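You operate a simulated robot arm through the tools that you are given. There is no shell and no other tool. Be economical: measure what you need, move in short steps, check, and stop when the job is done.

You are at the controls of a simulated two-armed robot. One attempt, no reset.

## Task
Open the main water and balance flow glasses 4-6 at about the card's figure.

It is judged by the outcome, as a careful person would: the job done as asked, and still so three seconds after it is handed in. It fails if anything else is knocked over, pushed out of place, dropped, spilled or broken.

## Robot
Two 7-joint arms with fingered hands on one trunk that stands fixed in place. Base frame: the origin is at the foot of the trunk, x ahead of it, y to its left, z up. Readings come in mm, degrees, newtons and seconds.
The left shoulder is at [40, 146, 1280], the right one opposite. With the tool pointing down near the work surface each hand reaches from about 300 to 720 mm from the base axis, measured 20 degrees to its own side. Payload 4 kg a hand.
The TCP of each hand is the grasp point between the finger pads, 26 mm short of the fingertips. In the tool frame z runs along the fingers and y along their closing line. Largest opening 148 mm; the body of the gripper starts 73 mm behind the TCP. The gripper is a hand of 3 fingers: y runs from the thumb to the fingers, the wrist lies at [0, 0, -224] in the tool frame, and closing takes about 1.5 s.
Orientation is that of the tool frame in the base frame, as a unit quaternion [w, x, y, z]. With the fingers straight down and closing along the base's y, the tool's x points along the base's -x, its y along +y and its z along -z.

## Interface
- The arms move only by the tool jog_arm. It takes "left_series", "right_series" or both (then of equal length, played together; a hand with none holds still); each is a list of rows, each a list of 7 numbers: the turn, a rotation vector about the tool's x, y, z in units of 180 degrees (1.0 is 180 degrees), then the shift along the tool's x, y, z in units of 500 mm (1.0 is 500 mm), then the closure, from 0 (fully open) to 1 (shut). In form: [[rx, ry, rz, dx, dy, dz, hand], ...]. A call has 1 to 8 rows; each row is the pose to reach, as a shift and turn from the pose commanded when the call began, along the tool's axes at that moment. A call with a number of a shift or a turn outside -1 to 1 is refused whole. A row lasts 0.2 s, in which the tool goes at most 50 mm and 8.6 degrees; a call with a longer step from one row to the next is refused whole, and so is a gripper value outside its range. A pose out of reach is approached as far as the arm can. The call stops where the force on the tool passes 40 N (or 10 N more than at its start, if that is more) or the arm is blocked; 0.2 s more then pass. The fingers move at their own pace (about 108 mm/s each) and stop on an object; they squeeze with about 26 N. The grip force told is the motor's: it shows also when the fingers shut on nothing. Time passes only in rows, and 0.2 s behind the last, so rows that repeat a pose let the fingers close. It gives the time, the measured TCP pose, the force on the tool (base axes), the opening and the grip force at its end, in the units of the frame above (readings bear some noise), with the torque about the TCP (base axes, N m) and any sound that the robot's microphone picked up.
- Cameras (640 x 400 px; columns grow to the right, rows downward): "scene" is now at [106.7, -19.8, 1532.3]; the picture's right is [-0.25, -0.97, 0.00], its down [-0.40, 0.10, -0.91] and it looks along [0.88, -0.23, -0.41] (base axes); focal length 261 px, centre (320, 200). "left" rides on the left gripper at [-68, -39, -90] in its tool frame; the picture's right is [0.50, -0.87, 0.00], its down [0.66, 0.38, -0.65] and it looks along [0.57, 0.33, 0.76] (tool axes); focal length 222 px, centre (320, 200). "right" rides on the right gripper at [68, -39, -90] in its tool frame; the picture's right is [0.50, 0.87, 0.00], its down [-0.65, 0.38, -0.65] and it looks along [-0.57, 0.33, 0.76] (tool axes); focal length 222 px, centre (320, 200). There is no depth. A picture from a camera that has moved, and an enlarged one, comes with that camera's place and axes in the base frame and with its lens. The place of the scene camera against the robot may be out by one fixed shift of up to 12 mm in any direction.
- camera(camera): a new picture of that camera. The clock stands still meanwhile.
- lift_body(by): slides the trunk up (or, below 0, down) by that many mm; the arms and the scene camera ride with it, the base frame stays. It gives what a move gives, with no picture.
- set_grasp(shape, hand): the hand has 3 fingers and takes this shape, open, in about a second: jaw (thumb against the fingers, like two jaws); tri (thumb and two fingers); tip (a fingertip pinch); poke (one finger out to press); point (the index stretched); flat (the hand flat); cup (the hand cupped); fist (a fist). The gripper value then closes the fingers along that shape, each until it touches; the sizes above hold for jaw. It gives what a move gives, with no picture.
- pan_tilt(pan, tilt): turns the head with the scene camera to pan (to the left, within 86 degrees either way) and tilt (down, from -29 to 69), counted from straight ahead of the robot. It gives what a move gives.
- inspect(camera, box): a new picture of the part [left, top, right, bottom] of that camera's present view, enlarged. The clock stands still meanwhile.
- job_done(): hands the job in; it is judged then, once.

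Go step by step. Nothing tells you positions but the pictures and the camera data: compare them with the known pose of the tool, close in by small moves and look again before you grip or let go. The budget is 120 turns and 94 pictures, counting those below and the enlarged ones. Unless the task says otherwise, let go and move clear before handing in, and close with one line.

The tools are called after "Request:" as a command line: name --argument value ..., lists and objects as JSON in quotes. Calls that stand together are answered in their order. jog_arm: Moves the arms, as the interface text tells. Its arguments: {"type":"object","properties":{"left_series":{"type":"array","items":{"type":"array","items":{"type":"number"}}},"right_series":{"type":"array","items":{"type":"array","items":{"type":"number"}}}},"required":[]} The other tools are called the same way: lift_body (by) slides the trunk up or down; set_grasp (shape, hand) gives the hand a shape; pan_tilt (pan, tilt) turns the head that bears the scene camera; camera (camera) takes a picture; inspect (camera, box) takes an enlarged picture of a part of a camera's view; job_done () hands the job in.

At the start:

```text
t: 0.0
left_tool_pos: [378.6, 53.4, 1433.0]
left_orientation: [-0.001, -0.001, 1.0, -0.001]
left_wrist_force: [-0.8, 0.2, -0.3]
left_moment: [0.01, -0.05, -0.01]
left_opening: 148.0
left_gripper_force: 0.0
left_shape: jaw
right_tool_pos: [414.5, -336.0, 1439.5]
right_orientation: [0.0, 0.001, 1.0, 0.001]
right_wrist_force: [-0.3, -1.4, 0.3]
right_moment: [0.02, 0.03, -0.01]
right_opening: 147.8
right_gripper_force: 0.0
right_shape: jaw
trunk travel left (down, up): [-450.0, 56.0]
head pan, tilt: [-14.7, 24.2]
```

scene: 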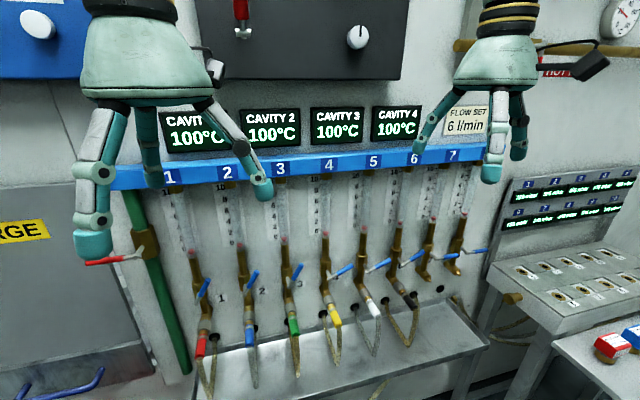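
right: 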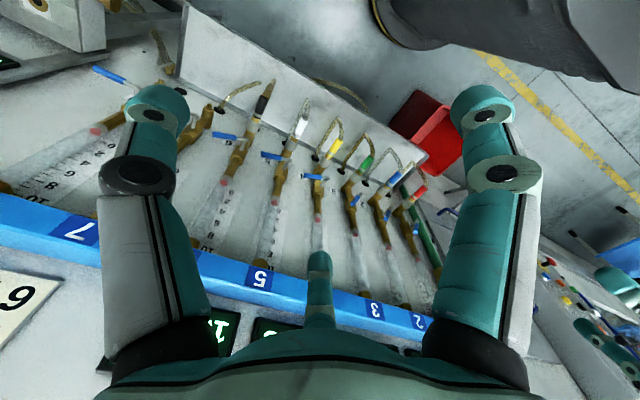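
left: 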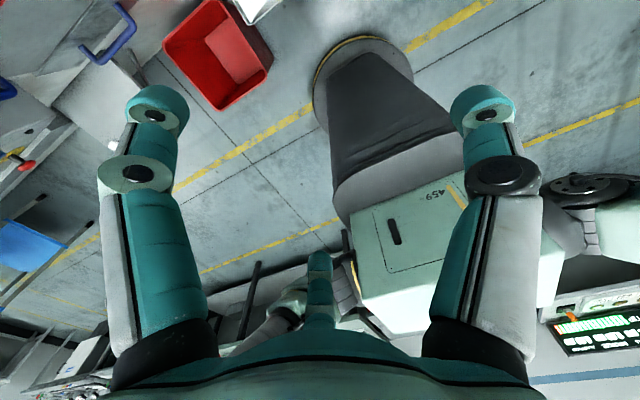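

I see a manifold of flow glasses 1–7 with blue lever valves, a red lever on a green pipe (likely main water), and a card "FLOW SET 6 l/min". I'll look closer.

Request:
inspect --camera "scene" --box '[60, 150, 300, 300]'

Request:
inspect --camera "scene" --box '[290, 150, 490, 300]'

Request:
inspect --camera "scene" --box '[400, 80, 640, 230]'

```text
2.67 times, centred on (180, 225) of scene
camera zoom: at [106.7, -19.8, 1532.3], right [-0.25, -0.97, 0.0], down [-0.4, 0.1, -0.91], along [0.88, -0.23, -0.41], focal length 696 px, centre (693, 133)
```

zoom: 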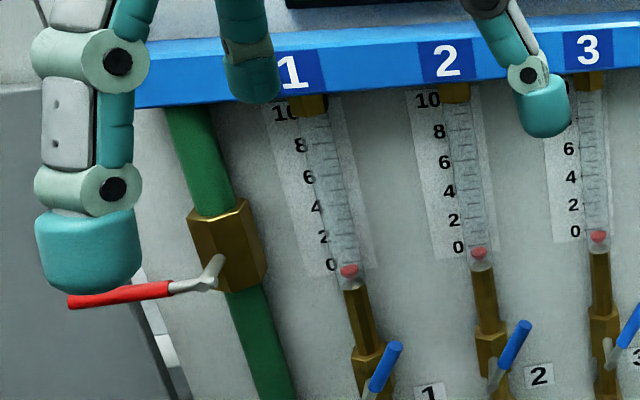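

```text
2.67 times, centred on (390, 225) of scene
camera zoom: at [106.7, -19.8, 1532.3], right [-0.25, -0.97, 0.0], down [-0.4, 0.1, -0.91], along [0.88, -0.23, -0.41], focal length 696 px, centre (133, 133)
```

zoom: 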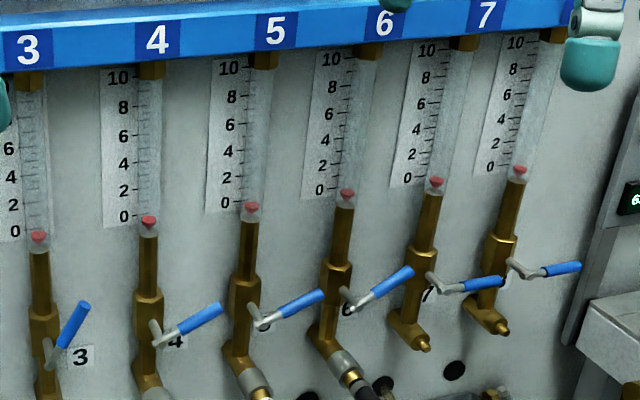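

```text
2.67 times, centred on (520, 155) of scene
camera zoom: at [106.7, -19.8, 1532.3], right [-0.25, -0.97, 0.0], down [-0.4, 0.1, -0.91], along [0.88, -0.23, -0.41], focal length 696 px, centre (-213, 320)
```

zoom: 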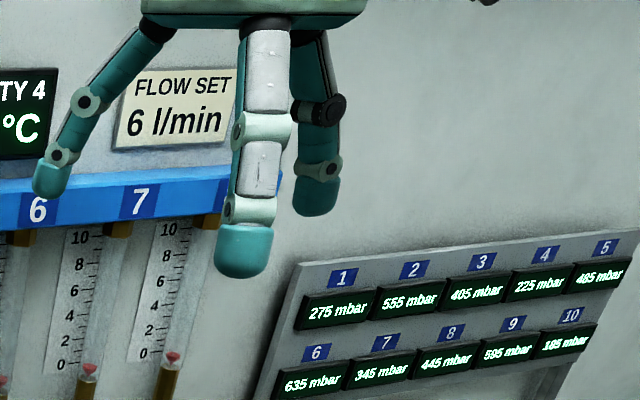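

Working from both views, the glass wall faces me at x≈690 and the glasses sit about 108 mm apart (glass 4 near y≈-188). The red main lever is near (640, 235..325, 1205). I'll turn both hands to point forward while spreading them for a clear view.

Request:
jog_arm --left_series '[[0, -0.047, 0, 0, 0.05, 0.03, 0], [0, -0.094, 0, 0, 0.1, 0.06, 0], [0, -0.141, 0, 0, 0.15, 0.09, 0], [0, -0.188, 0, 0, 0.2, 0.12, 0], [0, -0.235, 0, 0, 0.25, 0.15, 0], [0, -0.282, 0, 0, 0.3, 0.18, 0], [0, -0.329, 0, 0, 0.35, 0.21, 0], [0, -0.376, 0, 0, 0.4, 0.24, 0]]' --right_series '[[0, -0.047, 0, 0, -0.03, 0.03, 0], [0, -0.094, 0, 0, -0.06, 0.06, 0], [0, -0.141, 0, 0, -0.09, 0.09, 0], [0, -0.188, 0, 0, -0.12, 0.12, 0], [0, -0.235, 0, 0, -0.15, 0.15, 0], [0, -0.282, 0, 0, -0.18, 0.18, 0], [0, -0.329, 0, 0, -0.21, 0.21, 0], [0, -0.376, 0, 0, -0.24, 0.24, 0]]'

Request:
camera --camera "scene"

```text
t: 1.8
left_tool_pos: [435.7, 275.4, 1375.5]
left_orientation: [0.558, -0.002, 0.83, -0.001]
left_wrist_force: [0.4, -0.2, 0.7]
left_moment: [0.0, -0.02, -0.04]
left_opening: 147.9
left_gripper_force: 0.0
left_shape: jaw
left hand out of reach, approached as far as the arm can: row 6, 7, 8
right_tool_pos: [410.9, -451.2, 1325.3]
right_orientation: [0.561, 0.0, 0.828, -0.001]
right_wrist_force: [0.0, -0.3, 0.3]
right_moment: [-0.01, -0.02, -0.01]
right_opening: 147.9
right_gripper_force: 0.3
right_shape: jaw
trunk travel left (down, up): [-450.0, 56.0]
head pan, tilt: [-14.7, 24.2]
```

```text
87 pictures are left
camera scene: at [102.7, -15.3, 1532.6], right [-0.25, -0.97, 0.0], down [-0.39, 0.1, -0.91], along [0.88, -0.23, -0.41], focal length 261 px, centre (320, 200)
```

scene: 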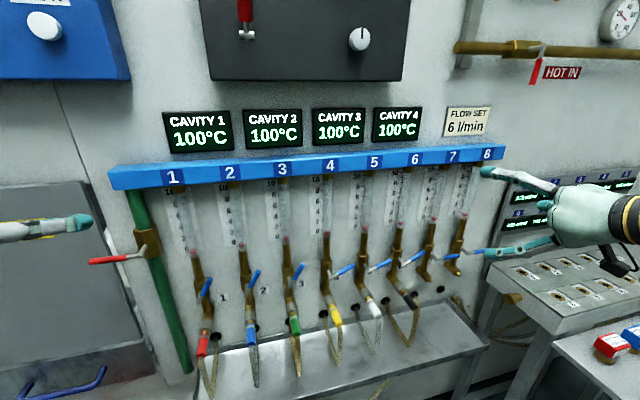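

Clear view now: 8 glasses, hoses on 1–6, plugged 7–8; "HOT IN" is a separate valve to leave alone. Zooming onto the levers.

Request:
inspect --camera "scene" --box '[310, 220, 430, 295]'

Request:
inspect --camera "scene" --box '[80, 220, 200, 295]'

Request:
inspect --camera "scene" --box '[180, 240, 320, 330]'

```text
5.33 times, centred on (370, 258) of scene
camera zoom: at [102.7, -15.3, 1532.6], right [-0.25, -0.97, 0.0], down [-0.39, 0.1, -0.91], along [0.88, -0.23, -0.41], focal length 1391 px, centre (53, -107)
```

zoom: 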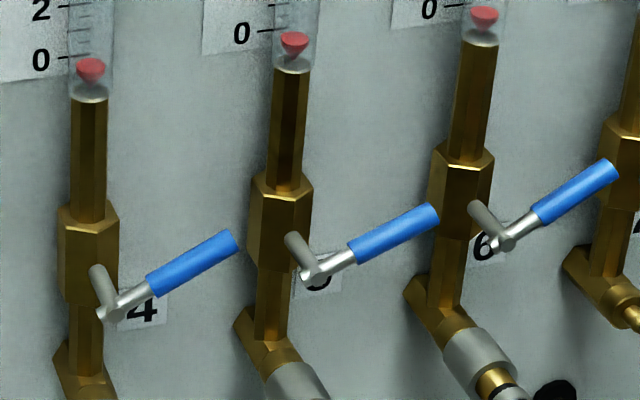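

```text
5.33 times, centred on (140, 258) of scene
camera zoom: at [102.7, -15.3, 1532.6], right [-0.25, -0.97, 0.0], down [-0.39, 0.1, -0.91], along [0.88, -0.23, -0.41], focal length 1391 px, centre (1280, -107)
```

zoom: 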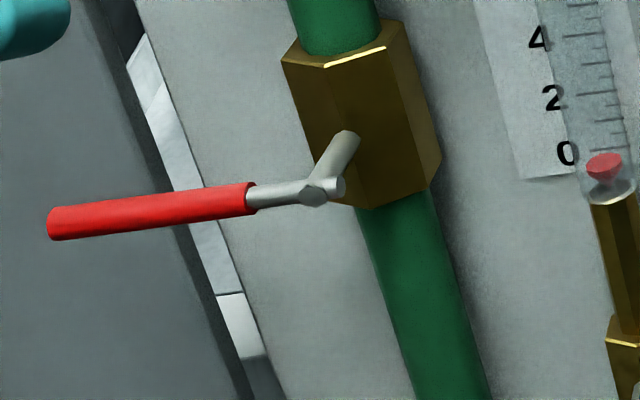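

```text
4.44 times, centred on (250, 285) of scene
camera zoom: at [102.7, -15.3, 1532.6], right [-0.25, -0.97, 0.0], down [-0.39, 0.1, -0.91], along [0.88, -0.23, -0.41], focal length 1159 px, centre (631, -178)
```

zoom: 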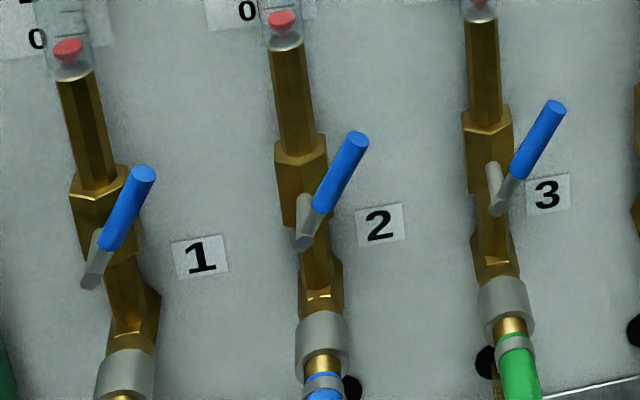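

Levers 4–6 stand about 25° above horizontal; 7–8 are closed (horizontal), so up opens. I'll level both hands forward near their work and set the poke shape.

Request:
jog_arm --left_series '[[0, -0.021, 0, -0.01, 0.012, 0.046, 0], [0, -0.042, 0, -0.021, 0.025, 0.093, 0], [0, -0.062, 0, -0.031, 0.037, 0.14, 0], [0, -0.083, 0, -0.042, 0.049, 0.186, 0], [0, -0.103, 0, -0.052, 0.062, 0.232, 0], [0, -0.124, 0, -0.063, 0.074, 0.279, 0]]' --right_series '[[0, -0.021, 0, 0.042, 0.042, 0.048, 0], [0, -0.042, 0, 0.083, 0.084, 0.096, 0], [0, -0.062, 0, 0.125, 0.126, 0.144, 0], [0, -0.083, 0, 0.167, 0.168, 0.191, 0], [0, -0.103, 0, 0.208, 0.21, 0.239, 0], [0, -0.124, 0, 0.25, 0.252, 0.287, 0]]'

Request:
set_grasp --hand "left" --shape "poke"

Request:
set_grasp --hand "right" --shape "poke"

Request:
camera --camera "left"

Request:
camera --camera "right"

Request:
camera --camera "scene"

```text
t: 3.2
left_tool_pos: [531.3, 345.3, 1383.8]
left_orientation: [0.677, 0.018, 0.735, -0.005]
left_wrist_force: [-0.1, -0.4, -3.5]
left_moment: [-0.01, -0.28, -0.01]
left_opening: 147.8
left_gripper_force: 0.1
left_shape: jaw
left hand out of reach, approached as far as the arm can: row 3, 4, 5, 6
right_tool_pos: [442.8, -415.7, 1258.7]
right_orientation: [0.614, 0.004, 0.789, 0.001]
right_wrist_force: [-0.4, -1.2, 0.2]
right_moment: [0.0, -0.01, 0.09]
right_opening: 147.9
right_gripper_force: 0.0
right_shape: jaw
right hand out of reach, approached as far as the arm can: row 3, 4, 5, 6
trunk travel left (down, up): [-450.0, 56.0]
head pan, tilt: [-14.7, 24.2]
```

```text
t: 4.1
left_tool_pos: [527.7, 345.0, 1387.2]
left_orientation: [0.68, 0.018, 0.733, -0.005]
left_wrist_force: [-0.7, 0.4, -0.3]
left_moment: [0.01, 0.0, 0.0]
left_opening: 0.0
left_gripper_force: 0.1
left_shape: poke
right_tool_pos: [440.9, -415.8, 1259.6]
right_orientation: [0.614, 0.004, 0.789, 0.0]
right_wrist_force: [0.0, 0.6, 0.5]
right_moment: [0.02, -0.02, -0.02]
right_opening: 148.0
right_gripper_force: 0.1
right_shape: jaw
trunk travel left (down, up): [-450.0, 56.0]
head pan, tilt: [-14.7, 24.2]
```

```text
t: 5.0
left_tool_pos: [529.2, 345.1, 1387.8]
left_orientation: [0.68, 0.018, 0.733, -0.006]
left_wrist_force: [0.1, 0.0, 0.2]
left_moment: [-0.04, -0.03, 0.02]
left_opening: 0.0
left_gripper_force: 0.0
left_shape: poke
right_tool_pos: [442.5, -414.5, 1258.6]
right_orientation: [0.615, 0.005, 0.789, -0.001]
right_wrist_force: [-0.4, 0.3, -0.8]
right_moment: [0.0, 0.02, 0.0]
right_opening: 0.1
right_gripper_force: 0.1
right_shape: poke
trunk travel left (down, up): [-450.0, 56.0]
head pan, tilt: [-14.7, 24.2]
```

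```text
83 pictures are left
camera left: at [443.5, 307.7, 1461.4], right [-0.07, -0.86, -0.51], down [-0.69, 0.41, -0.6], along [0.72, 0.31, -0.62], focal length 222 px, centre (320, 200)
```

left: 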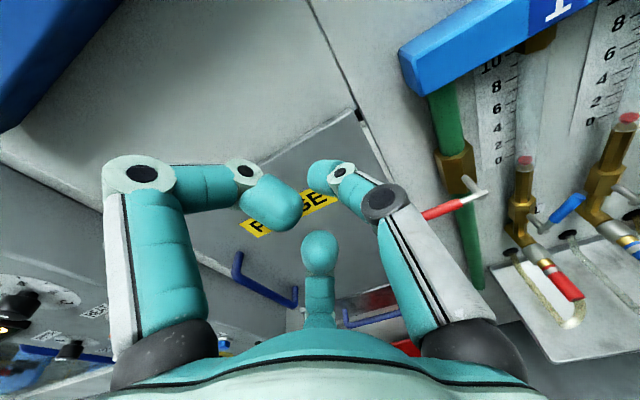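

```text
82 pictures are left
camera right: at [338.7, -452.7, 1215.6], right [-0.12, 0.87, -0.48], down [-0.47, 0.38, 0.8], along [0.87, 0.32, 0.37], focal length 222 px, centre (320, 200)
```

right: 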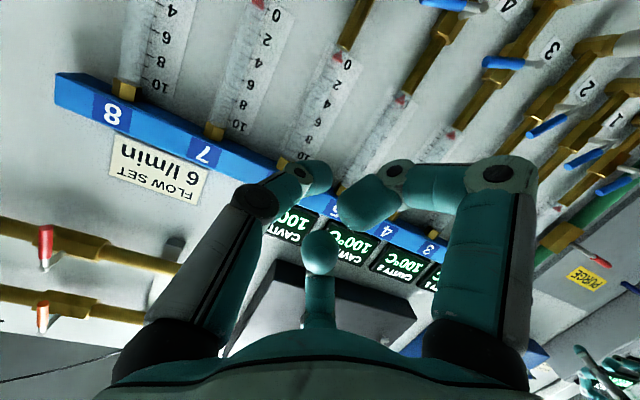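

```text
81 pictures are left
camera scene: at [106.6, -19.8, 1532.3], right [-0.25, -0.97, 0.0], down [-0.4, 0.1, -0.91], along [0.88, -0.23, -0.41], focal length 261 px, centre (320, 200)
```

scene: 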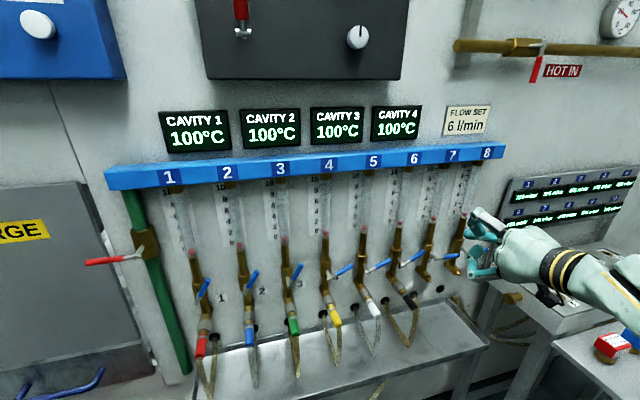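

Poke shape is set; the earlier poses were too close to the shoulder to reach. I'll check how the right hand's poke finger sits.

Request:
inspect --camera "scene" --box '[440, 190, 560, 290]'

Request:
inspect --camera "left" --box '[380, 0, 640, 300]'

```text
4.00 times, centred on (500, 240) of scene
camera zoom: at [106.6, -19.8, 1532.3], right [-0.25, -0.97, 0.0], down [-0.4, 0.1, -0.91], along [0.88, -0.23, -0.41], focal length 1043 px, centre (-400, 40)
```

zoom: 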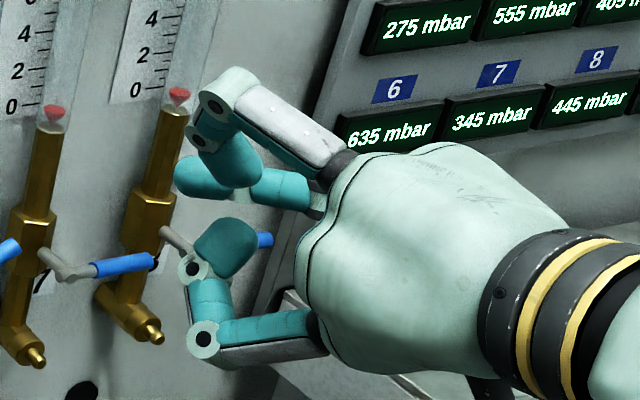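

```text
1.33 times, centred on (510, 150) of left
camera zoom: at [443.5, 307.7, 1461.4], right [-0.07, -0.86, -0.51], down [-0.69, 0.41, -0.6], along [0.72, 0.31, -0.62], focal length 296 px, centre (67, 267)
```

zoom: 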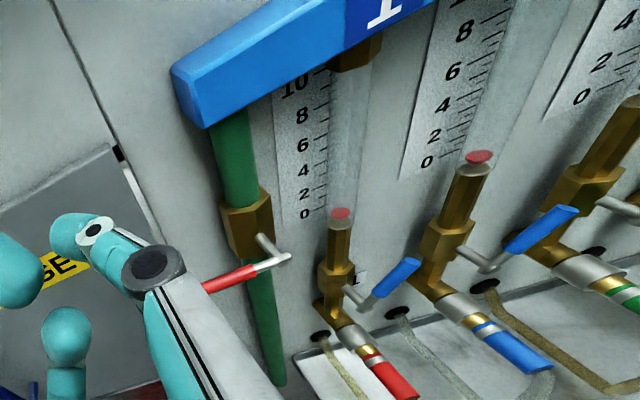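

I'll use the jaw shape closed into a solid stick instead, and move the left hand below the red lever and the right hand in front of levers 4–5, away from contact.

Request:
set_grasp --hand "left" --shape "jaw"

Request:
set_grasp --hand "right" --shape "jaw"

Request:
jog_arm --left_series '[[0, -0.004, 0, 0.075, 0, 0.016, 1], [0, -0.008, 0, 0.15, 0, 0.032, 1], [0, -0.012, 0, 0.224, 0, 0.048, 1], [0, -0.016, 0, 0.298, 0, 0.064, 1], [0, -0.02, 0, 0.372, 0, 0.08, 1], [0, -0.024, 0, 0.446, 0, 0.096, 1]]' --right_series '[[0, -0.013, 0, 0.031, 0.038, 0.052, 1], [0, -0.026, 0, 0.062, 0.076, 0.104, 1], [0, -0.039, 0, 0.093, 0.115, 0.156, 1], [0, -0.053, 0, 0.124, 0.153, 0.208, 1], [0, -0.066, 0, 0.155, 0.192, 0.26, 1], [0, -0.079, 0, 0.185, 0.23, 0.311, 1]]'

Request:
camera --camera "left"

Request:
camera --camera "right"

Request:
camera --camera "scene"

```text
t: 5.9
left_tool_pos: [529.9, 344.3, 1387.9]
left_orientation: [0.68, 0.019, 0.733, -0.006]
left_wrist_force: [0.4, -0.4, -0.2]
left_moment: [-0.01, -0.04, 0.0]
left_opening: 147.7
left_gripper_force: 0.1
left_shape: jaw
right_tool_pos: [442.6, -416.7, 1259.9]
right_orientation: [0.614, 0.005, 0.789, -0.001]
right_wrist_force: [-0.6, 0.1, 0.2]
right_moment: [-0.01, -0.01, -0.02]
right_opening: 0.0
right_gripper_force: 0.0
right_shape: poke
trunk travel left (down, up): [-450.0, 56.0]
head pan, tilt: [-14.7, 24.2]
```

```text
t: 6.8
left_tool_pos: [528.5, 345.0, 1387.2]
left_orientation: [0.681, 0.018, 0.732, -0.006]
left_wrist_force: [0.2, -0.8, 0.2]
left_moment: [0.0, 0.02, 0.0]
left_opening: 147.6
left_gripper_force: 0.1
left_shape: jaw
right_tool_pos: [442.0, -414.6, 1258.0]
right_orientation: [0.615, 0.004, 0.789, 0.0]
right_wrist_force: [-0.8, 0.6, -0.6]
right_moment: [0.01, 0.0, -0.01]
right_opening: 148.1
right_gripper_force: 0.0
right_shape: jaw
trunk travel left (down, up): [-450.0, 56.0]
head pan, tilt: [-14.7, 24.2]
```

```text
t: 8.2
left_tool_pos: [531.2, 363.4, 1335.8]
left_orientation: [0.683, 0.033, 0.73, -0.021]
left_wrist_force: [0.9, 0.7, 0.1]
left_moment: [0.01, -0.02, -0.02]
left_opening: 0.0
left_gripper_force: 26.0
left_shape: jaw
left hand out of reach, approached as far as the arm can: row 1, 2, 3, 4, 5, 6
right_tool_pos: [549.8, -348.0, 1294.1]
right_orientation: [0.626, -0.024, 0.778, 0.05]
right_wrist_force: [1.0, 0.3, -0.2]
right_moment: [0.04, -0.01, 0.03]
right_opening: 0.0
right_gripper_force: 26.3
right_shape: jaw
right hand out of reach, approached as far as the arm can: row 1, 2, 3, 4, 5, 6
trunk travel left (down, up): [-450.0, 56.0]
head pan, tilt: [-14.7, 24.2]
```

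```text
78 pictures are left
camera left: at [442.5, 330.7, 1408.5], right [-0.1, -0.85, -0.51], down [-0.66, 0.44, -0.61], along [0.74, 0.28, -0.61], focal length 222 px, centre (320, 200)
```

left: 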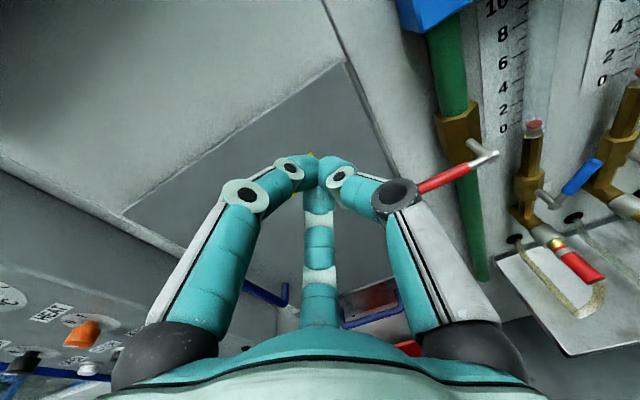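

```text
77 pictures are left
camera right: at [450.2, -394.1, 1245.9], right [-0.19, 0.87, -0.45], down [-0.53, 0.29, 0.8], along [0.82, 0.39, 0.41], focal length 222 px, centre (320, 200)
```

right: 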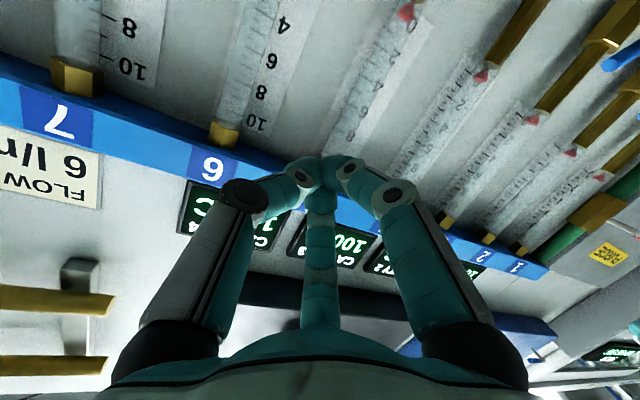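

```text
76 pictures are left
camera scene: at [112.0, -18.4, 1532.0], right [-0.26, -0.97, 0.0], down [-0.4, 0.1, -0.91], along [0.88, -0.23, -0.41], focal length 261 px, centre (320, 200)
```

scene: 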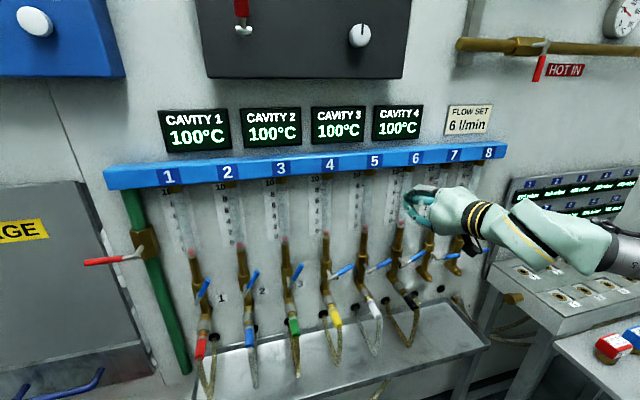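

The arm folds poorly here. I'll raise the trunk to give the arms more room, then check with a zero move.

Request:
lift_body --by 56

Request:
jog_arm --left_series '[[0, 0, 0, 0, 0, 0, 1]]' --right_series '[[0, 0, 0, 0, 0, 0, 1]]'

```text
t: 9.2
left_tool_pos: [523.6, 362.6, 1393.3]
left_orientation: [0.686, 0.033, 0.726, -0.021]
left_wrist_force: [-0.3, 0.1, -0.8]
left_moment: [0.0, -0.04, 0.0]
left_opening: 0.0
left_gripper_force: 25.7
left_shape: jaw
right_tool_pos: [542.9, -348.8, 1351.3]
right_orientation: [0.628, -0.025, 0.776, 0.052]
right_wrist_force: [-0.8, -0.1, 0.2]
right_moment: [-0.03, 0.01, 0.02]
right_opening: 0.0
right_gripper_force: 26.3
right_shape: jaw
trunk travel left (down, up): [-506.0, 0.0]
head pan, tilt: [-14.7, 24.2]
```

```text
t: 9.6
left_tool_pos: [526.1, 363.5, 1391.3]
left_orientation: [0.684, 0.034, 0.728, -0.022]
left_wrist_force: [0.0, 0.0, -0.7]
left_moment: [-0.02, -0.01, 0.03]
left_opening: 0.0
left_gripper_force: 25.9
left_shape: jaw
right_tool_pos: [544.1, -347.2, 1351.0]
right_orientation: [0.627, -0.024, 0.777, 0.051]
right_wrist_force: [0.6, 0.2, 0.2]
right_moment: [0.02, 0.01, -0.03]
right_opening: 0.0
right_gripper_force: 26.0
right_shape: jaw
trunk travel left (down, up): [-506.0, 0.0]
head pan, tilt: [-14.7, 24.2]
```

Commands restart from the actual pose. I'll try going down with the hands pitched about 30° downward.

Request:
jog_arm --left_series '[[0, 0.03, 0, 0.063, -0.005, 0.022, 1], [0, 0.06, 0, 0.126, -0.01, 0.044, 1], [0, 0.09, 0, 0.189, -0.015, 0.066, 1], [0, 0.12, 0, 0.252, -0.02, 0.088, 1], [0, 0.147, 0, 0.315, -0.024, 0.11, 1]]' --right_series '[[0, 0.02, 0, 0.065, 0.016, 0.027, 1], [0, 0.04, 0, 0.13, 0.033, 0.054, 1], [0, 0.06, 0, 0.195, 0.049, 0.081, 1], [0, 0.08, 0, 0.26, 0.066, 0.108, 1], [0, 0.1, 0, 0.326, 0.082, 0.135, 1]]'

Request:
camera --camera "scene"

```text
t: 10.8
left_tool_pos: [573.2, 352.0, 1228.2]
left_orientation: [0.5, 0.037, 0.865, -0.013]
left_wrist_force: [-1.3, 0.6, 0.0]
left_moment: [0.03, 0.01, -0.01]
left_opening: 0.1
left_gripper_force: 26.2
left_shape: jaw
right_tool_pos: [556.0, -333.9, 1187.9]
right_orientation: [0.514, -0.032, 0.856, 0.047]
right_wrist_force: [-1.2, -1.3, 0.1]
right_moment: [-0.04, -0.02, -0.02]
right_opening: 0.1
right_gripper_force: 26.2
right_shape: jaw
right hand out of reach, approached as far as the arm can: row 3, 4, 5
trunk travel left (down, up): [-506.0, 0.0]
head pan, tilt: [-14.7, 24.2]
```

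```text
75 pictures are left
camera scene: at [108.8, -18.4, 1586.7], right [-0.25, -0.97, 0.0], down [-0.4, 0.1, -0.91], along [0.88, -0.23, -0.41], focal length 261 px, centre (320, 200)
```

scene: 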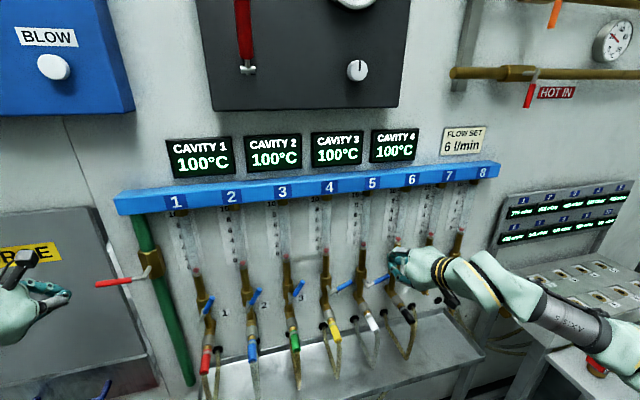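

Left hand reached its pose. Checking what's around before advancing under the red lever.

Request:
camera --camera "left"

Request:
pan_tilt --pan 15 --tilt 30

Request:
camera --camera "scene"

```text
74 pictures are left
camera left: at [526.1, 315.0, 1332.4], right [-0.32, -0.84, -0.45], down [-0.86, 0.45, -0.23], along [0.4, 0.31, -0.86], focal length 222 px, centre (320, 200)
```

left: 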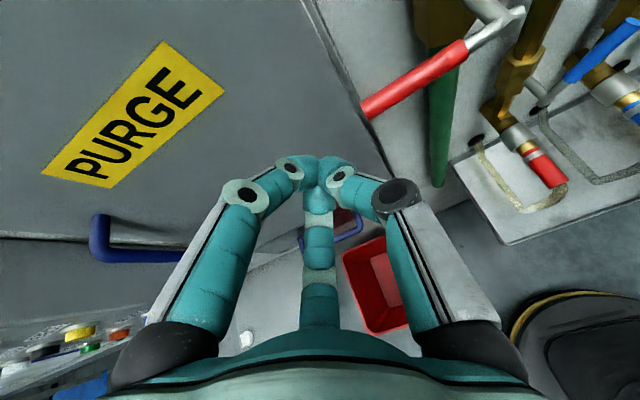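

```text
t: 11.7
left_tool_pos: [571.7, 350.4, 1230.4]
left_orientation: [0.501, 0.037, 0.864, -0.013]
left_wrist_force: [-0.3, 0.3, 0.6]
left_moment: [0.02, 0.0, -0.01]
left_opening: 0.0
left_gripper_force: 26.4
left_shape: jaw
right_tool_pos: [554.6, -334.7, 1187.4]
right_orientation: [0.515, -0.033, 0.855, 0.049]
right_wrist_force: [0.3, -0.2, 0.3]
right_moment: [-0.06, 0.01, 0.01]
right_opening: 0.0
right_gripper_force: 26.0
right_shape: jaw
trunk travel left (down, up): [-506.0, 0.0]
head pan, tilt: [15.0, 30.0]
```

```text
73 pictures are left
camera scene: at [104.2, 26.7, 1577.6], right [0.26, -0.97, 0.0], down [-0.48, -0.13, -0.87], along [0.84, 0.22, -0.5], focal length 261 px, centre (320, 200)
```

scene: 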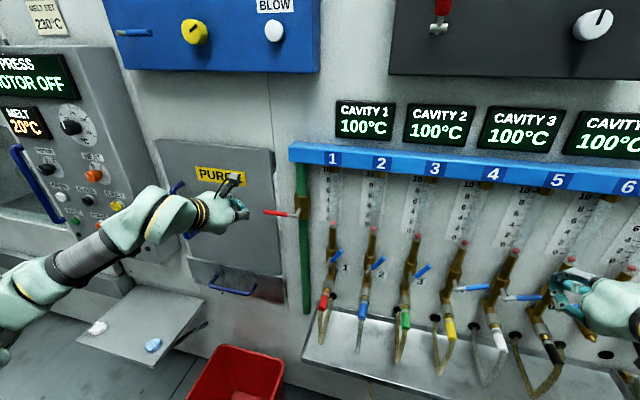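

The lever checks out: axis x≈614, z≈1221, pivot y≈229, tip y≈309. Now the left hand goes down, forward and in under it.

Request:
jog_arm --left_series '[[0, 0, 0, 0.035, 0, 0.047, 1], [0, 0, 0, 0.07, 0.002, 0.093, 1], [0, 0, 0, 0.104, 0.003, 0.14, 1], [0, 0, 0, 0.101, -0.055, 0.145, 1], [0, 0, 0, 0.098, -0.122, 0.15, 1]]'

Request:
camera --camera "left"

Request:
inspect --camera "scene" --box '[180, 140, 340, 260]'

```text
t: 12.9
left_tool_pos: [599.3, 353.3, 1158.1]
left_orientation: [0.499, 0.038, 0.865, -0.014]
left_wrist_force: [-0.2, 0.3, -0.2]
left_moment: [-0.01, 0.0, -0.02]
left_opening: 0.2
left_gripper_force: 25.9
left_shape: jaw
left hand out of reach, approached as far as the arm can: row 3, 4, 5
right_tool_pos: [554.7, -335.6, 1187.5]
right_orientation: [0.515, -0.032, 0.855, 0.047]
right_wrist_force: [-0.2, -0.2, -0.1]
right_moment: [0.02, 0.0, 0.01]
right_opening: 0.0
right_gripper_force: 26.0
right_shape: jaw
trunk travel left (down, up): [-506.0, 0.0]
head pan, tilt: [15.0, 30.0]
```

```text
72 pictures are left
camera left: at [552.7, 317.1, 1261.4], right [-0.32, -0.84, -0.44], down [-0.86, 0.45, -0.24], along [0.4, 0.31, -0.86], focal length 222 px, centre (320, 200)
```

left: 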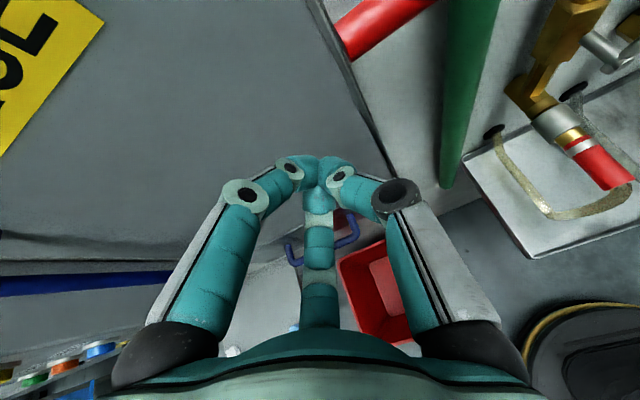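

```text
3.33 times, centred on (260, 200) of scene
camera zoom: at [104.8, 27.0, 1577.6], right [0.26, -0.97, 0.0], down [-0.48, -0.13, -0.87], along [0.84, 0.22, -0.5], focal length 870 px, centre (520, 200)
```

zoom: 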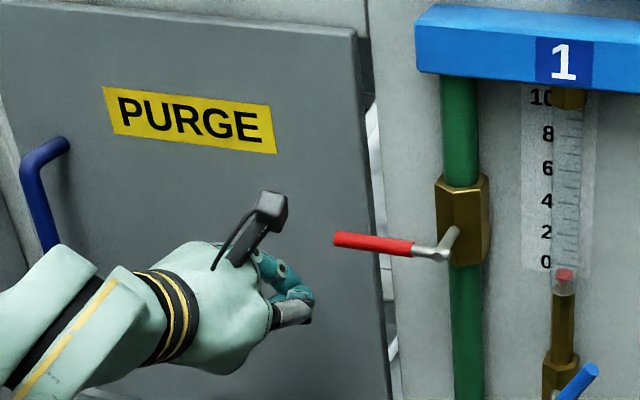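

Lower reach is limited by the wrist, so I'll back the hands up and lower the trunk instead, keeping the same arm posture.

Request:
jog_arm --left_series '[[0, 0, 0, -0.05, -0.002, -0.052, 1], [0, 0, 0, -0.1, -0.004, -0.104, 1], [0, 0, 0, -0.15, -0.006, -0.156, 1], [0, 0, 0, -0.203, -0.008, -0.209, 1]]' --right_series '[[0, 0, 0, -0.06, 0.004, -0.044, 1], [0, 0, 0, -0.12, 0.008, -0.087, 1], [0, 0, 0, -0.18, 0.013, -0.13, 1], [0, 0, 0, -0.246, 0.018, -0.174, 1]]'

Request:
lift_body --by -180

Request:
camera --camera "scene"

```text
t: 13.9
left_tool_pos: [559.0, 349.0, 1300.9]
left_orientation: [0.501, 0.038, 0.865, -0.014]
left_wrist_force: [-0.4, 0.0, 0.1]
left_moment: [-0.03, 0.01, 0.01]
left_opening: 0.2
left_gripper_force: 25.9
left_shape: jaw
right_tool_pos: [539.7, -335.3, 1340.1]
right_orientation: [0.498, -0.032, 0.865, 0.046]
right_wrist_force: [0.1, 0.1, -0.4]
right_moment: [0.0, -0.02, 0.0]
right_opening: 0.0
right_gripper_force: 26.0
right_shape: jaw
trunk travel left (down, up): [-506.0, 0.0]
head pan, tilt: [15.0, 30.0]
```

```text
t: 15.9
left_tool_pos: [558.5, 348.4, 1121.1]
left_orientation: [0.501, 0.037, 0.865, -0.013]
left_wrist_force: [0.5, -1.2, 0.3]
left_moment: [0.0, -0.01, 0.02]
left_opening: 0.1
left_gripper_force: 25.7
left_shape: jaw
right_tool_pos: [539.3, -336.2, 1159.5]
right_orientation: [0.499, -0.032, 0.865, 0.047]
right_wrist_force: [-0.6, -0.1, -0.7]
right_moment: [-0.01, -0.02, -0.02]
right_opening: 0.1
right_gripper_force: 26.0
right_shape: jaw
trunk travel left (down, up): [-326.0, 180.0]
head pan, tilt: [15.0, 30.0]
```

```text
70 pictures are left
camera scene: at [104.6, 27.2, 1397.6], right [0.26, -0.97, 0.0], down [-0.48, -0.13, -0.87], along [0.84, 0.22, -0.5], focal length 261 px, centre (320, 200)
```

scene: 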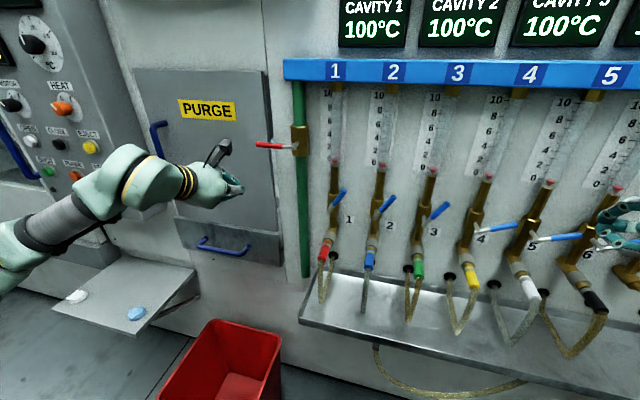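

Good view. Moving the left hand under the red lever with a flatter pitch.

Request:
jog_arm --left_series '[[0, -0.025, 0, -0.031, -0.027, 0.013, 1], [0, -0.05, 0, -0.062, -0.054, 0.026, 1], [0, -0.075, 0, -0.094, -0.082, 0.04, 1], [0, -0.1, 0, -0.125, -0.109, 0.053, 1]]'

Request:
camera --camera "left"

Request:
inspect --camera "scene" --box '[180, 90, 340, 210]'

```text
t: 16.9
left_tool_pos: [591.7, 314.9, 1148.7]
left_orientation: [0.591, 0.04, 0.806, -0.017]
left_wrist_force: [0.0, 0.1, -0.6]
left_moment: [-0.03, 0.01, -0.03]
left_opening: 0.1
left_gripper_force: 25.6
left_shape: jaw
left hand out of reach, approached as far as the arm can: row 3, 4
right_tool_pos: [538.1, -334.5, 1158.7]
right_orientation: [0.499, -0.033, 0.865, 0.047]
right_wrist_force: [0.7, 0.5, 0.7]
right_moment: [-0.02, 0.01, 0.03]
right_opening: 0.1
right_gripper_force: 26.2
right_shape: jaw
trunk travel left (down, up): [-326.0, 180.0]
head pan, tilt: [15.0, 30.0]
```

```text
69 pictures are left
camera left: at [523.5, 279.9, 1240.5], right [-0.22, -0.84, -0.49], down [-0.78, 0.45, -0.42], along [0.58, 0.29, -0.76], focal length 222 px, centre (320, 200)
```

left: 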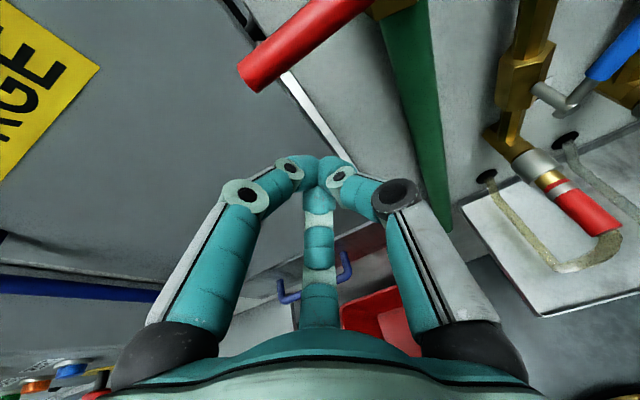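

```text
3.33 times, centred on (260, 150) of scene
camera zoom: at [104.5, 27.5, 1397.7], right [0.26, -0.97, 0.0], down [-0.48, -0.13, -0.87], along [0.84, 0.22, -0.5], focal length 870 px, centre (520, 367)
```

zoom: 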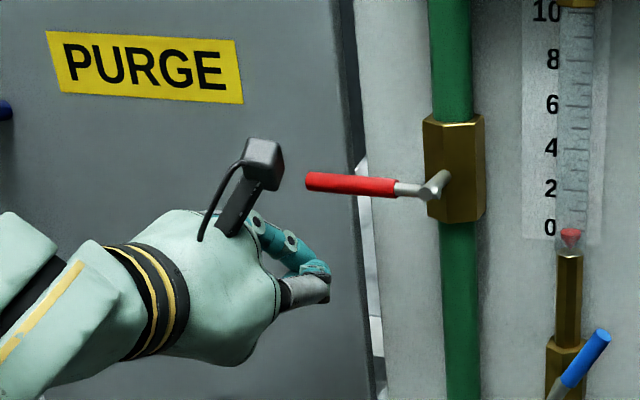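

The arm wants the hand yawed inward; I'll yaw the left hand ~25° to the right while moving in under the lever.

Request:
jog_arm --left_series '[[0.046, 0, 0, -0.012, -0.016, 0.007, 1], [0.092, 0, 0, -0.025, -0.033, 0.015, 1], [0.138, 0, 0, -0.037, -0.049, 0.022, 1]]'

Request:
camera --camera "left"

```text
t: 17.7
left_tool_pos: [608.9, 289.9, 1163.1]
left_orientation: [0.569, 0.166, 0.783, -0.189]
left_wrist_force: [-0.2, 0.3, 0.7]
left_moment: [0.02, 0.03, 0.04]
left_opening: 0.1
left_gripper_force: 26.0
left_shape: jaw
right_tool_pos: [539.6, -336.5, 1158.1]
right_orientation: [0.499, -0.032, 0.865, 0.047]
right_wrist_force: [-0.3, 0.0, 0.6]
right_moment: [0.03, -0.01, 0.01]
right_opening: 0.0
right_gripper_force: 25.8
right_shape: jaw
trunk travel left (down, up): [-326.0, 180.0]
head pan, tilt: [15.0, 30.0]
```

```text
67 pictures are left
camera left: at [536.0, 296.7, 1257.6], right [-0.56, -0.73, -0.38], down [-0.56, 0.68, -0.48], along [0.61, -0.06, -0.79], focal length 222 px, centre (320, 200)
```

left: 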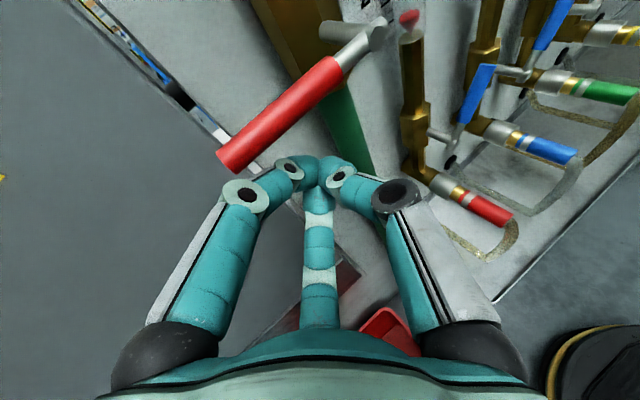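

The fingers are right under the lever. Pushing up gently to see which way it turns.

Request:
jog_arm --left_series '[[0, 0, 0, -0.0725, -0.0081, -0.0214, 1], [0, 0, 0, -0.0894, -0.0048, -0.029, 1], [0, 0, 0, -0.1066, -0.0067, -0.0344, 1], [0, 0, 0, -0.1066, -0.0067, -0.0344, 1]]'

Request:
camera --camera "left"

Request:
inspect --camera "scene" --box '[180, 90, 340, 210]'

```text
t: 18.7
left_tool_pos: [608.0, 293.4, 1220.5]
left_orientation: [0.569, 0.166, 0.782, -0.19]
left_wrist_force: [0.0, 0.5, -0.6]
left_moment: [-0.03, 0.01, -0.02]
left_opening: 0.0
left_gripper_force: 25.9
left_shape: jaw
right_tool_pos: [539.0, -335.9, 1159.5]
right_orientation: [0.499, -0.032, 0.865, 0.046]
right_wrist_force: [-0.3, 0.0, 0.3]
right_moment: [-0.04, 0.0, 0.01]
right_opening: 0.2
right_gripper_force: 26.0
right_shape: jaw
trunk travel left (down, up): [-326.0, 180.0]
head pan, tilt: [15.0, 30.0]
```

```text
66 pictures are left
camera left: at [535.6, 300.1, 1314.4], right [-0.56, -0.73, -0.38], down [-0.56, 0.68, -0.48], along [0.61, -0.06, -0.79], focal length 222 px, centre (320, 200)
```

left: 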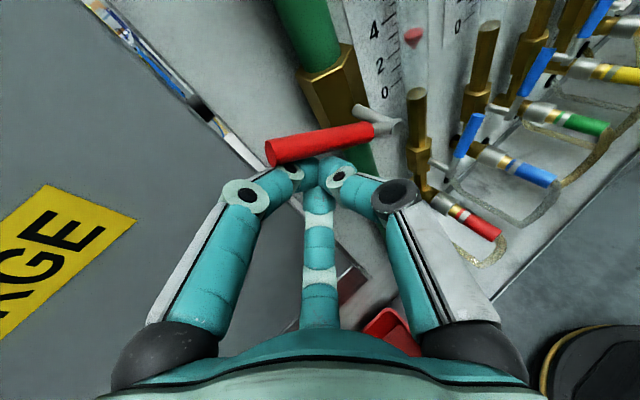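

```text
3.33 times, centred on (260, 150) of scene
camera zoom: at [104.7, 27.4, 1397.7], right [0.26, -0.97, 0.0], down [-0.48, -0.13, -0.87], along [0.84, 0.22, -0.5], focal length 870 px, centre (520, 367)
```

zoom: 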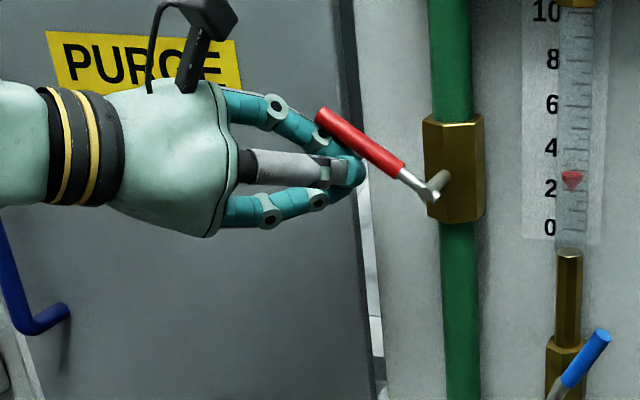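

Up is the opening direction (glass 1 already shows flow). Following the arc up to fully open.

Request:
jog_arm --left_series '[[0, 0, 0, -0.0327, -0.008, -0.0071, 1], [0, 0, 0, -0.0619, -0.0226, -0.0093, 1], [0, 0, 0, -0.0895, -0.043, -0.0074, 1], [0, 0, 0, -0.1088, -0.0677, 0, 1], [0, 0, 0, -0.11, -0.0748, 0.0035, 1]]'

Request:
camera --camera "left"

Request:
inspect --camera "scene" --box '[180, 90, 340, 210]'

```text
t: 19.9
left_tool_pos: [606.6, 257.8, 1275.5]
left_orientation: [0.569, 0.167, 0.783, -0.19]
left_wrist_force: [0.0, 2.3, 0.3]
left_moment: [-0.02, -0.03, 0.0]
left_opening: 0.0
left_gripper_force: 26.0
left_shape: jaw
right_tool_pos: [539.5, -335.2, 1158.9]
right_orientation: [0.499, -0.032, 0.865, 0.046]
right_wrist_force: [-0.1, 0.5, -0.7]
right_moment: [0.0, -0.03, -0.01]
right_opening: 0.0
right_gripper_force: 25.6
right_shape: jaw
trunk travel left (down, up): [-326.0, 180.0]
head pan, tilt: [15.0, 30.0]
```

```text
64 pictures are left
camera left: at [534.3, 264.1, 1370.1], right [-0.56, -0.73, -0.38], down [-0.56, 0.68, -0.48], along [0.61, -0.06, -0.79], focal length 222 px, centre (320, 200)
```

left: 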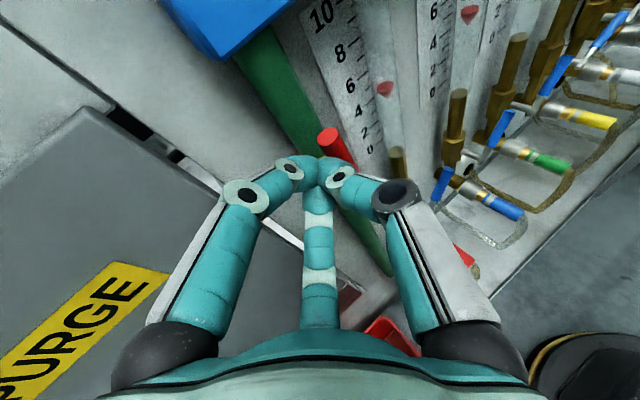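

```text
3.33 times, centred on (260, 150) of scene
camera zoom: at [104.4, 27.9, 1397.7], right [0.26, -0.97, 0.0], down [-0.48, -0.13, -0.87], along [0.84, 0.22, -0.5], focal length 870 px, centre (520, 367)
```

zoom: 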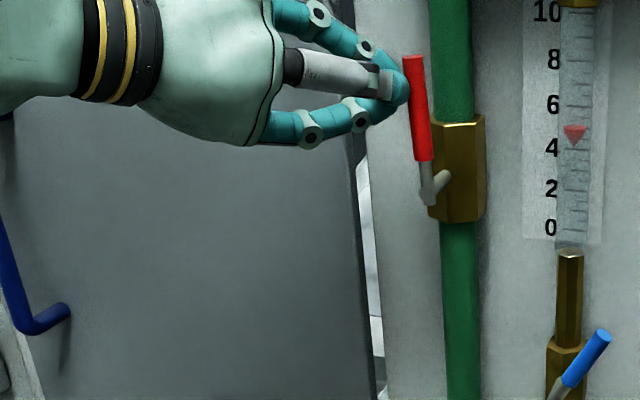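

Almost vertical. A little further push toward -y to reach the stop.

Request:
jog_arm --left_series '[[0, 0, 0, 0, -0.01, 0.0055, 1], [0, 0, 0, -0.001, -0.02, 0.011, 1], [0, 0, 0, -0.001, -0.03, 0.0165, 1]]'

Request:
inspect --camera "scene" --box '[240, 70, 400, 190]'

```text
t: 20.7
left_tool_pos: [606.7, 246.8, 1276.0]
left_orientation: [0.57, 0.163, 0.783, -0.189]
left_wrist_force: [-4.2, 19.0, 0.6]
left_moment: [-0.03, 0.01, 0.29]
left_opening: 0.1
left_gripper_force: 25.7
left_shape: jaw
right_tool_pos: [539.6, -331.4, 1161.1]
right_orientation: [0.499, -0.033, 0.865, 0.045]
right_wrist_force: [-0.6, -0.3, 0.7]
right_moment: [0.02, 0.0, 0.03]
right_opening: 0.0
right_gripper_force: 26.0
right_shape: jaw
trunk travel left (down, up): [-326.0, 180.0]
head pan, tilt: [15.0, 30.0]
```

```text
3.33 times, centred on (320, 130) of scene
camera zoom: at [103.4, 32.7, 1397.7], right [0.26, -0.97, 0.0], down [-0.48, -0.13, -0.87], along [0.84, 0.22, -0.5], focal length 870 px, centre (320, 433)
```

zoom: 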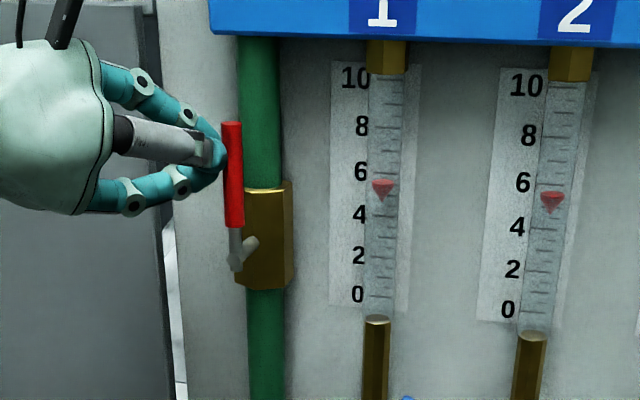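

Main fully open (hit its stop). Backing the left hand off and turning the head to the glasses 4–6.

Request:
jog_arm --left_series '[[0, 0, 0, 0.0036, 0.07, -0.039, 1], [0, 0, 0, 0.029, 0.067, -0.124, 1], [0, 0, 0, 0.055, 0.064, -0.21, 1]]'

Request:
pan_tilt --pan -22 --tilt 20

Request:
camera --camera "scene"

Request:
camera --camera "right"

```text
t: 21.5
left_tool_pos: [524.1, 318.5, 1277.0]
left_orientation: [0.569, 0.167, 0.782, -0.191]
left_wrist_force: [-0.2, -0.8, -0.1]
left_moment: [0.02, -0.02, 0.02]
left_opening: 0.0
left_gripper_force: 25.5
left_shape: jaw
right_tool_pos: [537.1, -335.9, 1159.2]
right_orientation: [0.5, -0.032, 0.864, 0.046]
right_wrist_force: [-0.1, 0.1, 0.5]
right_moment: [0.0, 0.0, -0.01]
right_opening: 0.0
right_gripper_force: 25.9
right_shape: jaw
trunk travel left (down, up): [-326.0, 180.0]
head pan, tilt: [15.0, 30.0]
```

```text
t: 22.5
left_tool_pos: [525.0, 318.6, 1275.8]
left_orientation: [0.569, 0.166, 0.783, -0.189]
left_wrist_force: [0.1, -0.8, -0.5]
left_moment: [-0.01, 0.01, -0.03]
left_opening: 0.0
left_gripper_force: 25.9
left_shape: jaw
right_tool_pos: [539.2, -336.3, 1159.4]
right_orientation: [0.499, -0.032, 0.865, 0.046]
right_wrist_force: [0.4, 0.4, 1.0]
right_moment: [-0.04, -0.01, 0.0]
right_opening: 0.0
right_gripper_force: 25.9
right_shape: jaw
trunk travel left (down, up): [-326.0, 180.0]
head pan, tilt: [-22.0, 20.0]
```

```text
61 pictures are left
camera scene: at [103.4, -30.8, 1413.7], right [-0.37, -0.93, 0.0], down [-0.32, 0.13, -0.94], along [0.87, -0.35, -0.34], focal length 261 px, centre (320, 200)
```

scene: 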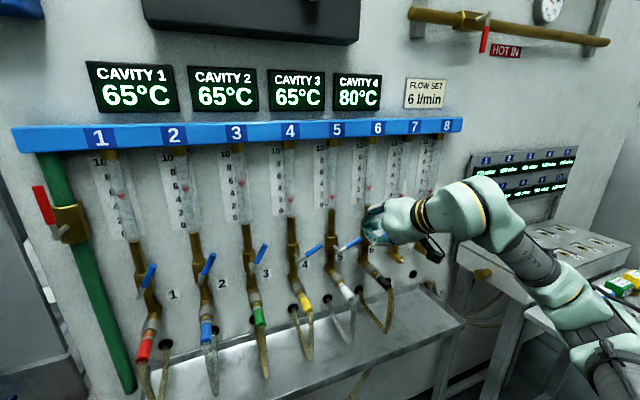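

```text
60 pictures are left
camera right: at [432.5, -384.5, 1143.9], right [-0.34, 0.86, -0.39], down [-0.27, 0.31, 0.91], along [0.9, 0.42, 0.13], focal length 222 px, centre (320, 200)
```

right: 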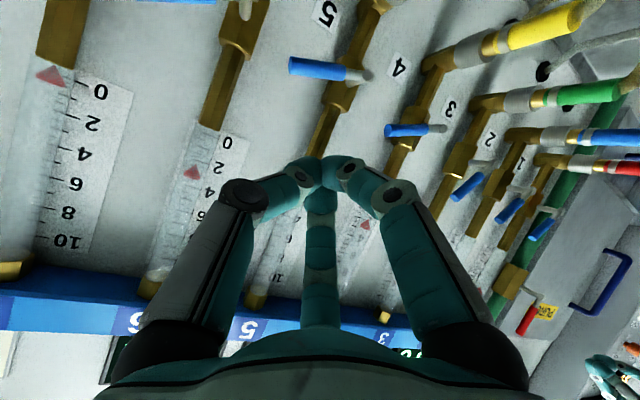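

Cavities 1–3 dropped to 65 °C. Reading the glasses.

Request:
inspect --camera "scene" --box '[270, 125, 460, 245]'

Request:
inspect --camera "scene" --box '[280, 210, 400, 285]'

```text
3.33 times, centred on (365, 185) of scene
camera zoom: at [103.4, -30.8, 1413.7], right [-0.37, -0.93, 0.0], down [-0.32, 0.13, -0.94], along [0.87, -0.35, -0.34], focal length 870 px, centre (170, 250)
```

zoom: 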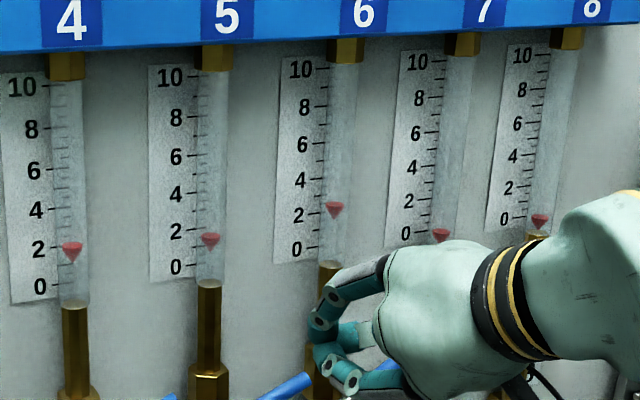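

```text
5.33 times, centred on (340, 248) of scene
camera zoom: at [103.4, -30.8, 1413.7], right [-0.37, -0.93, 0.0], down [-0.32, 0.13, -0.94], along [0.87, -0.35, -0.34], focal length 1391 px, centre (213, -53)
```

zoom: 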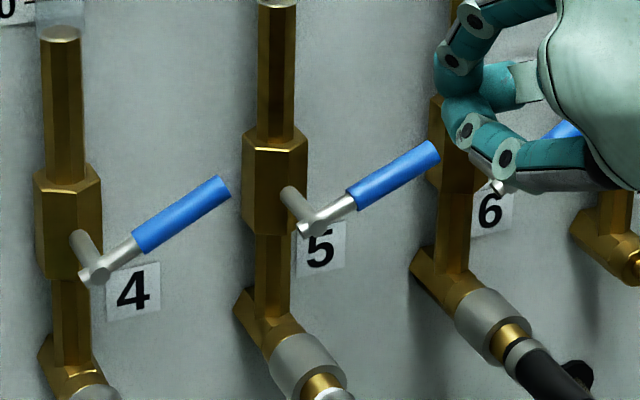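

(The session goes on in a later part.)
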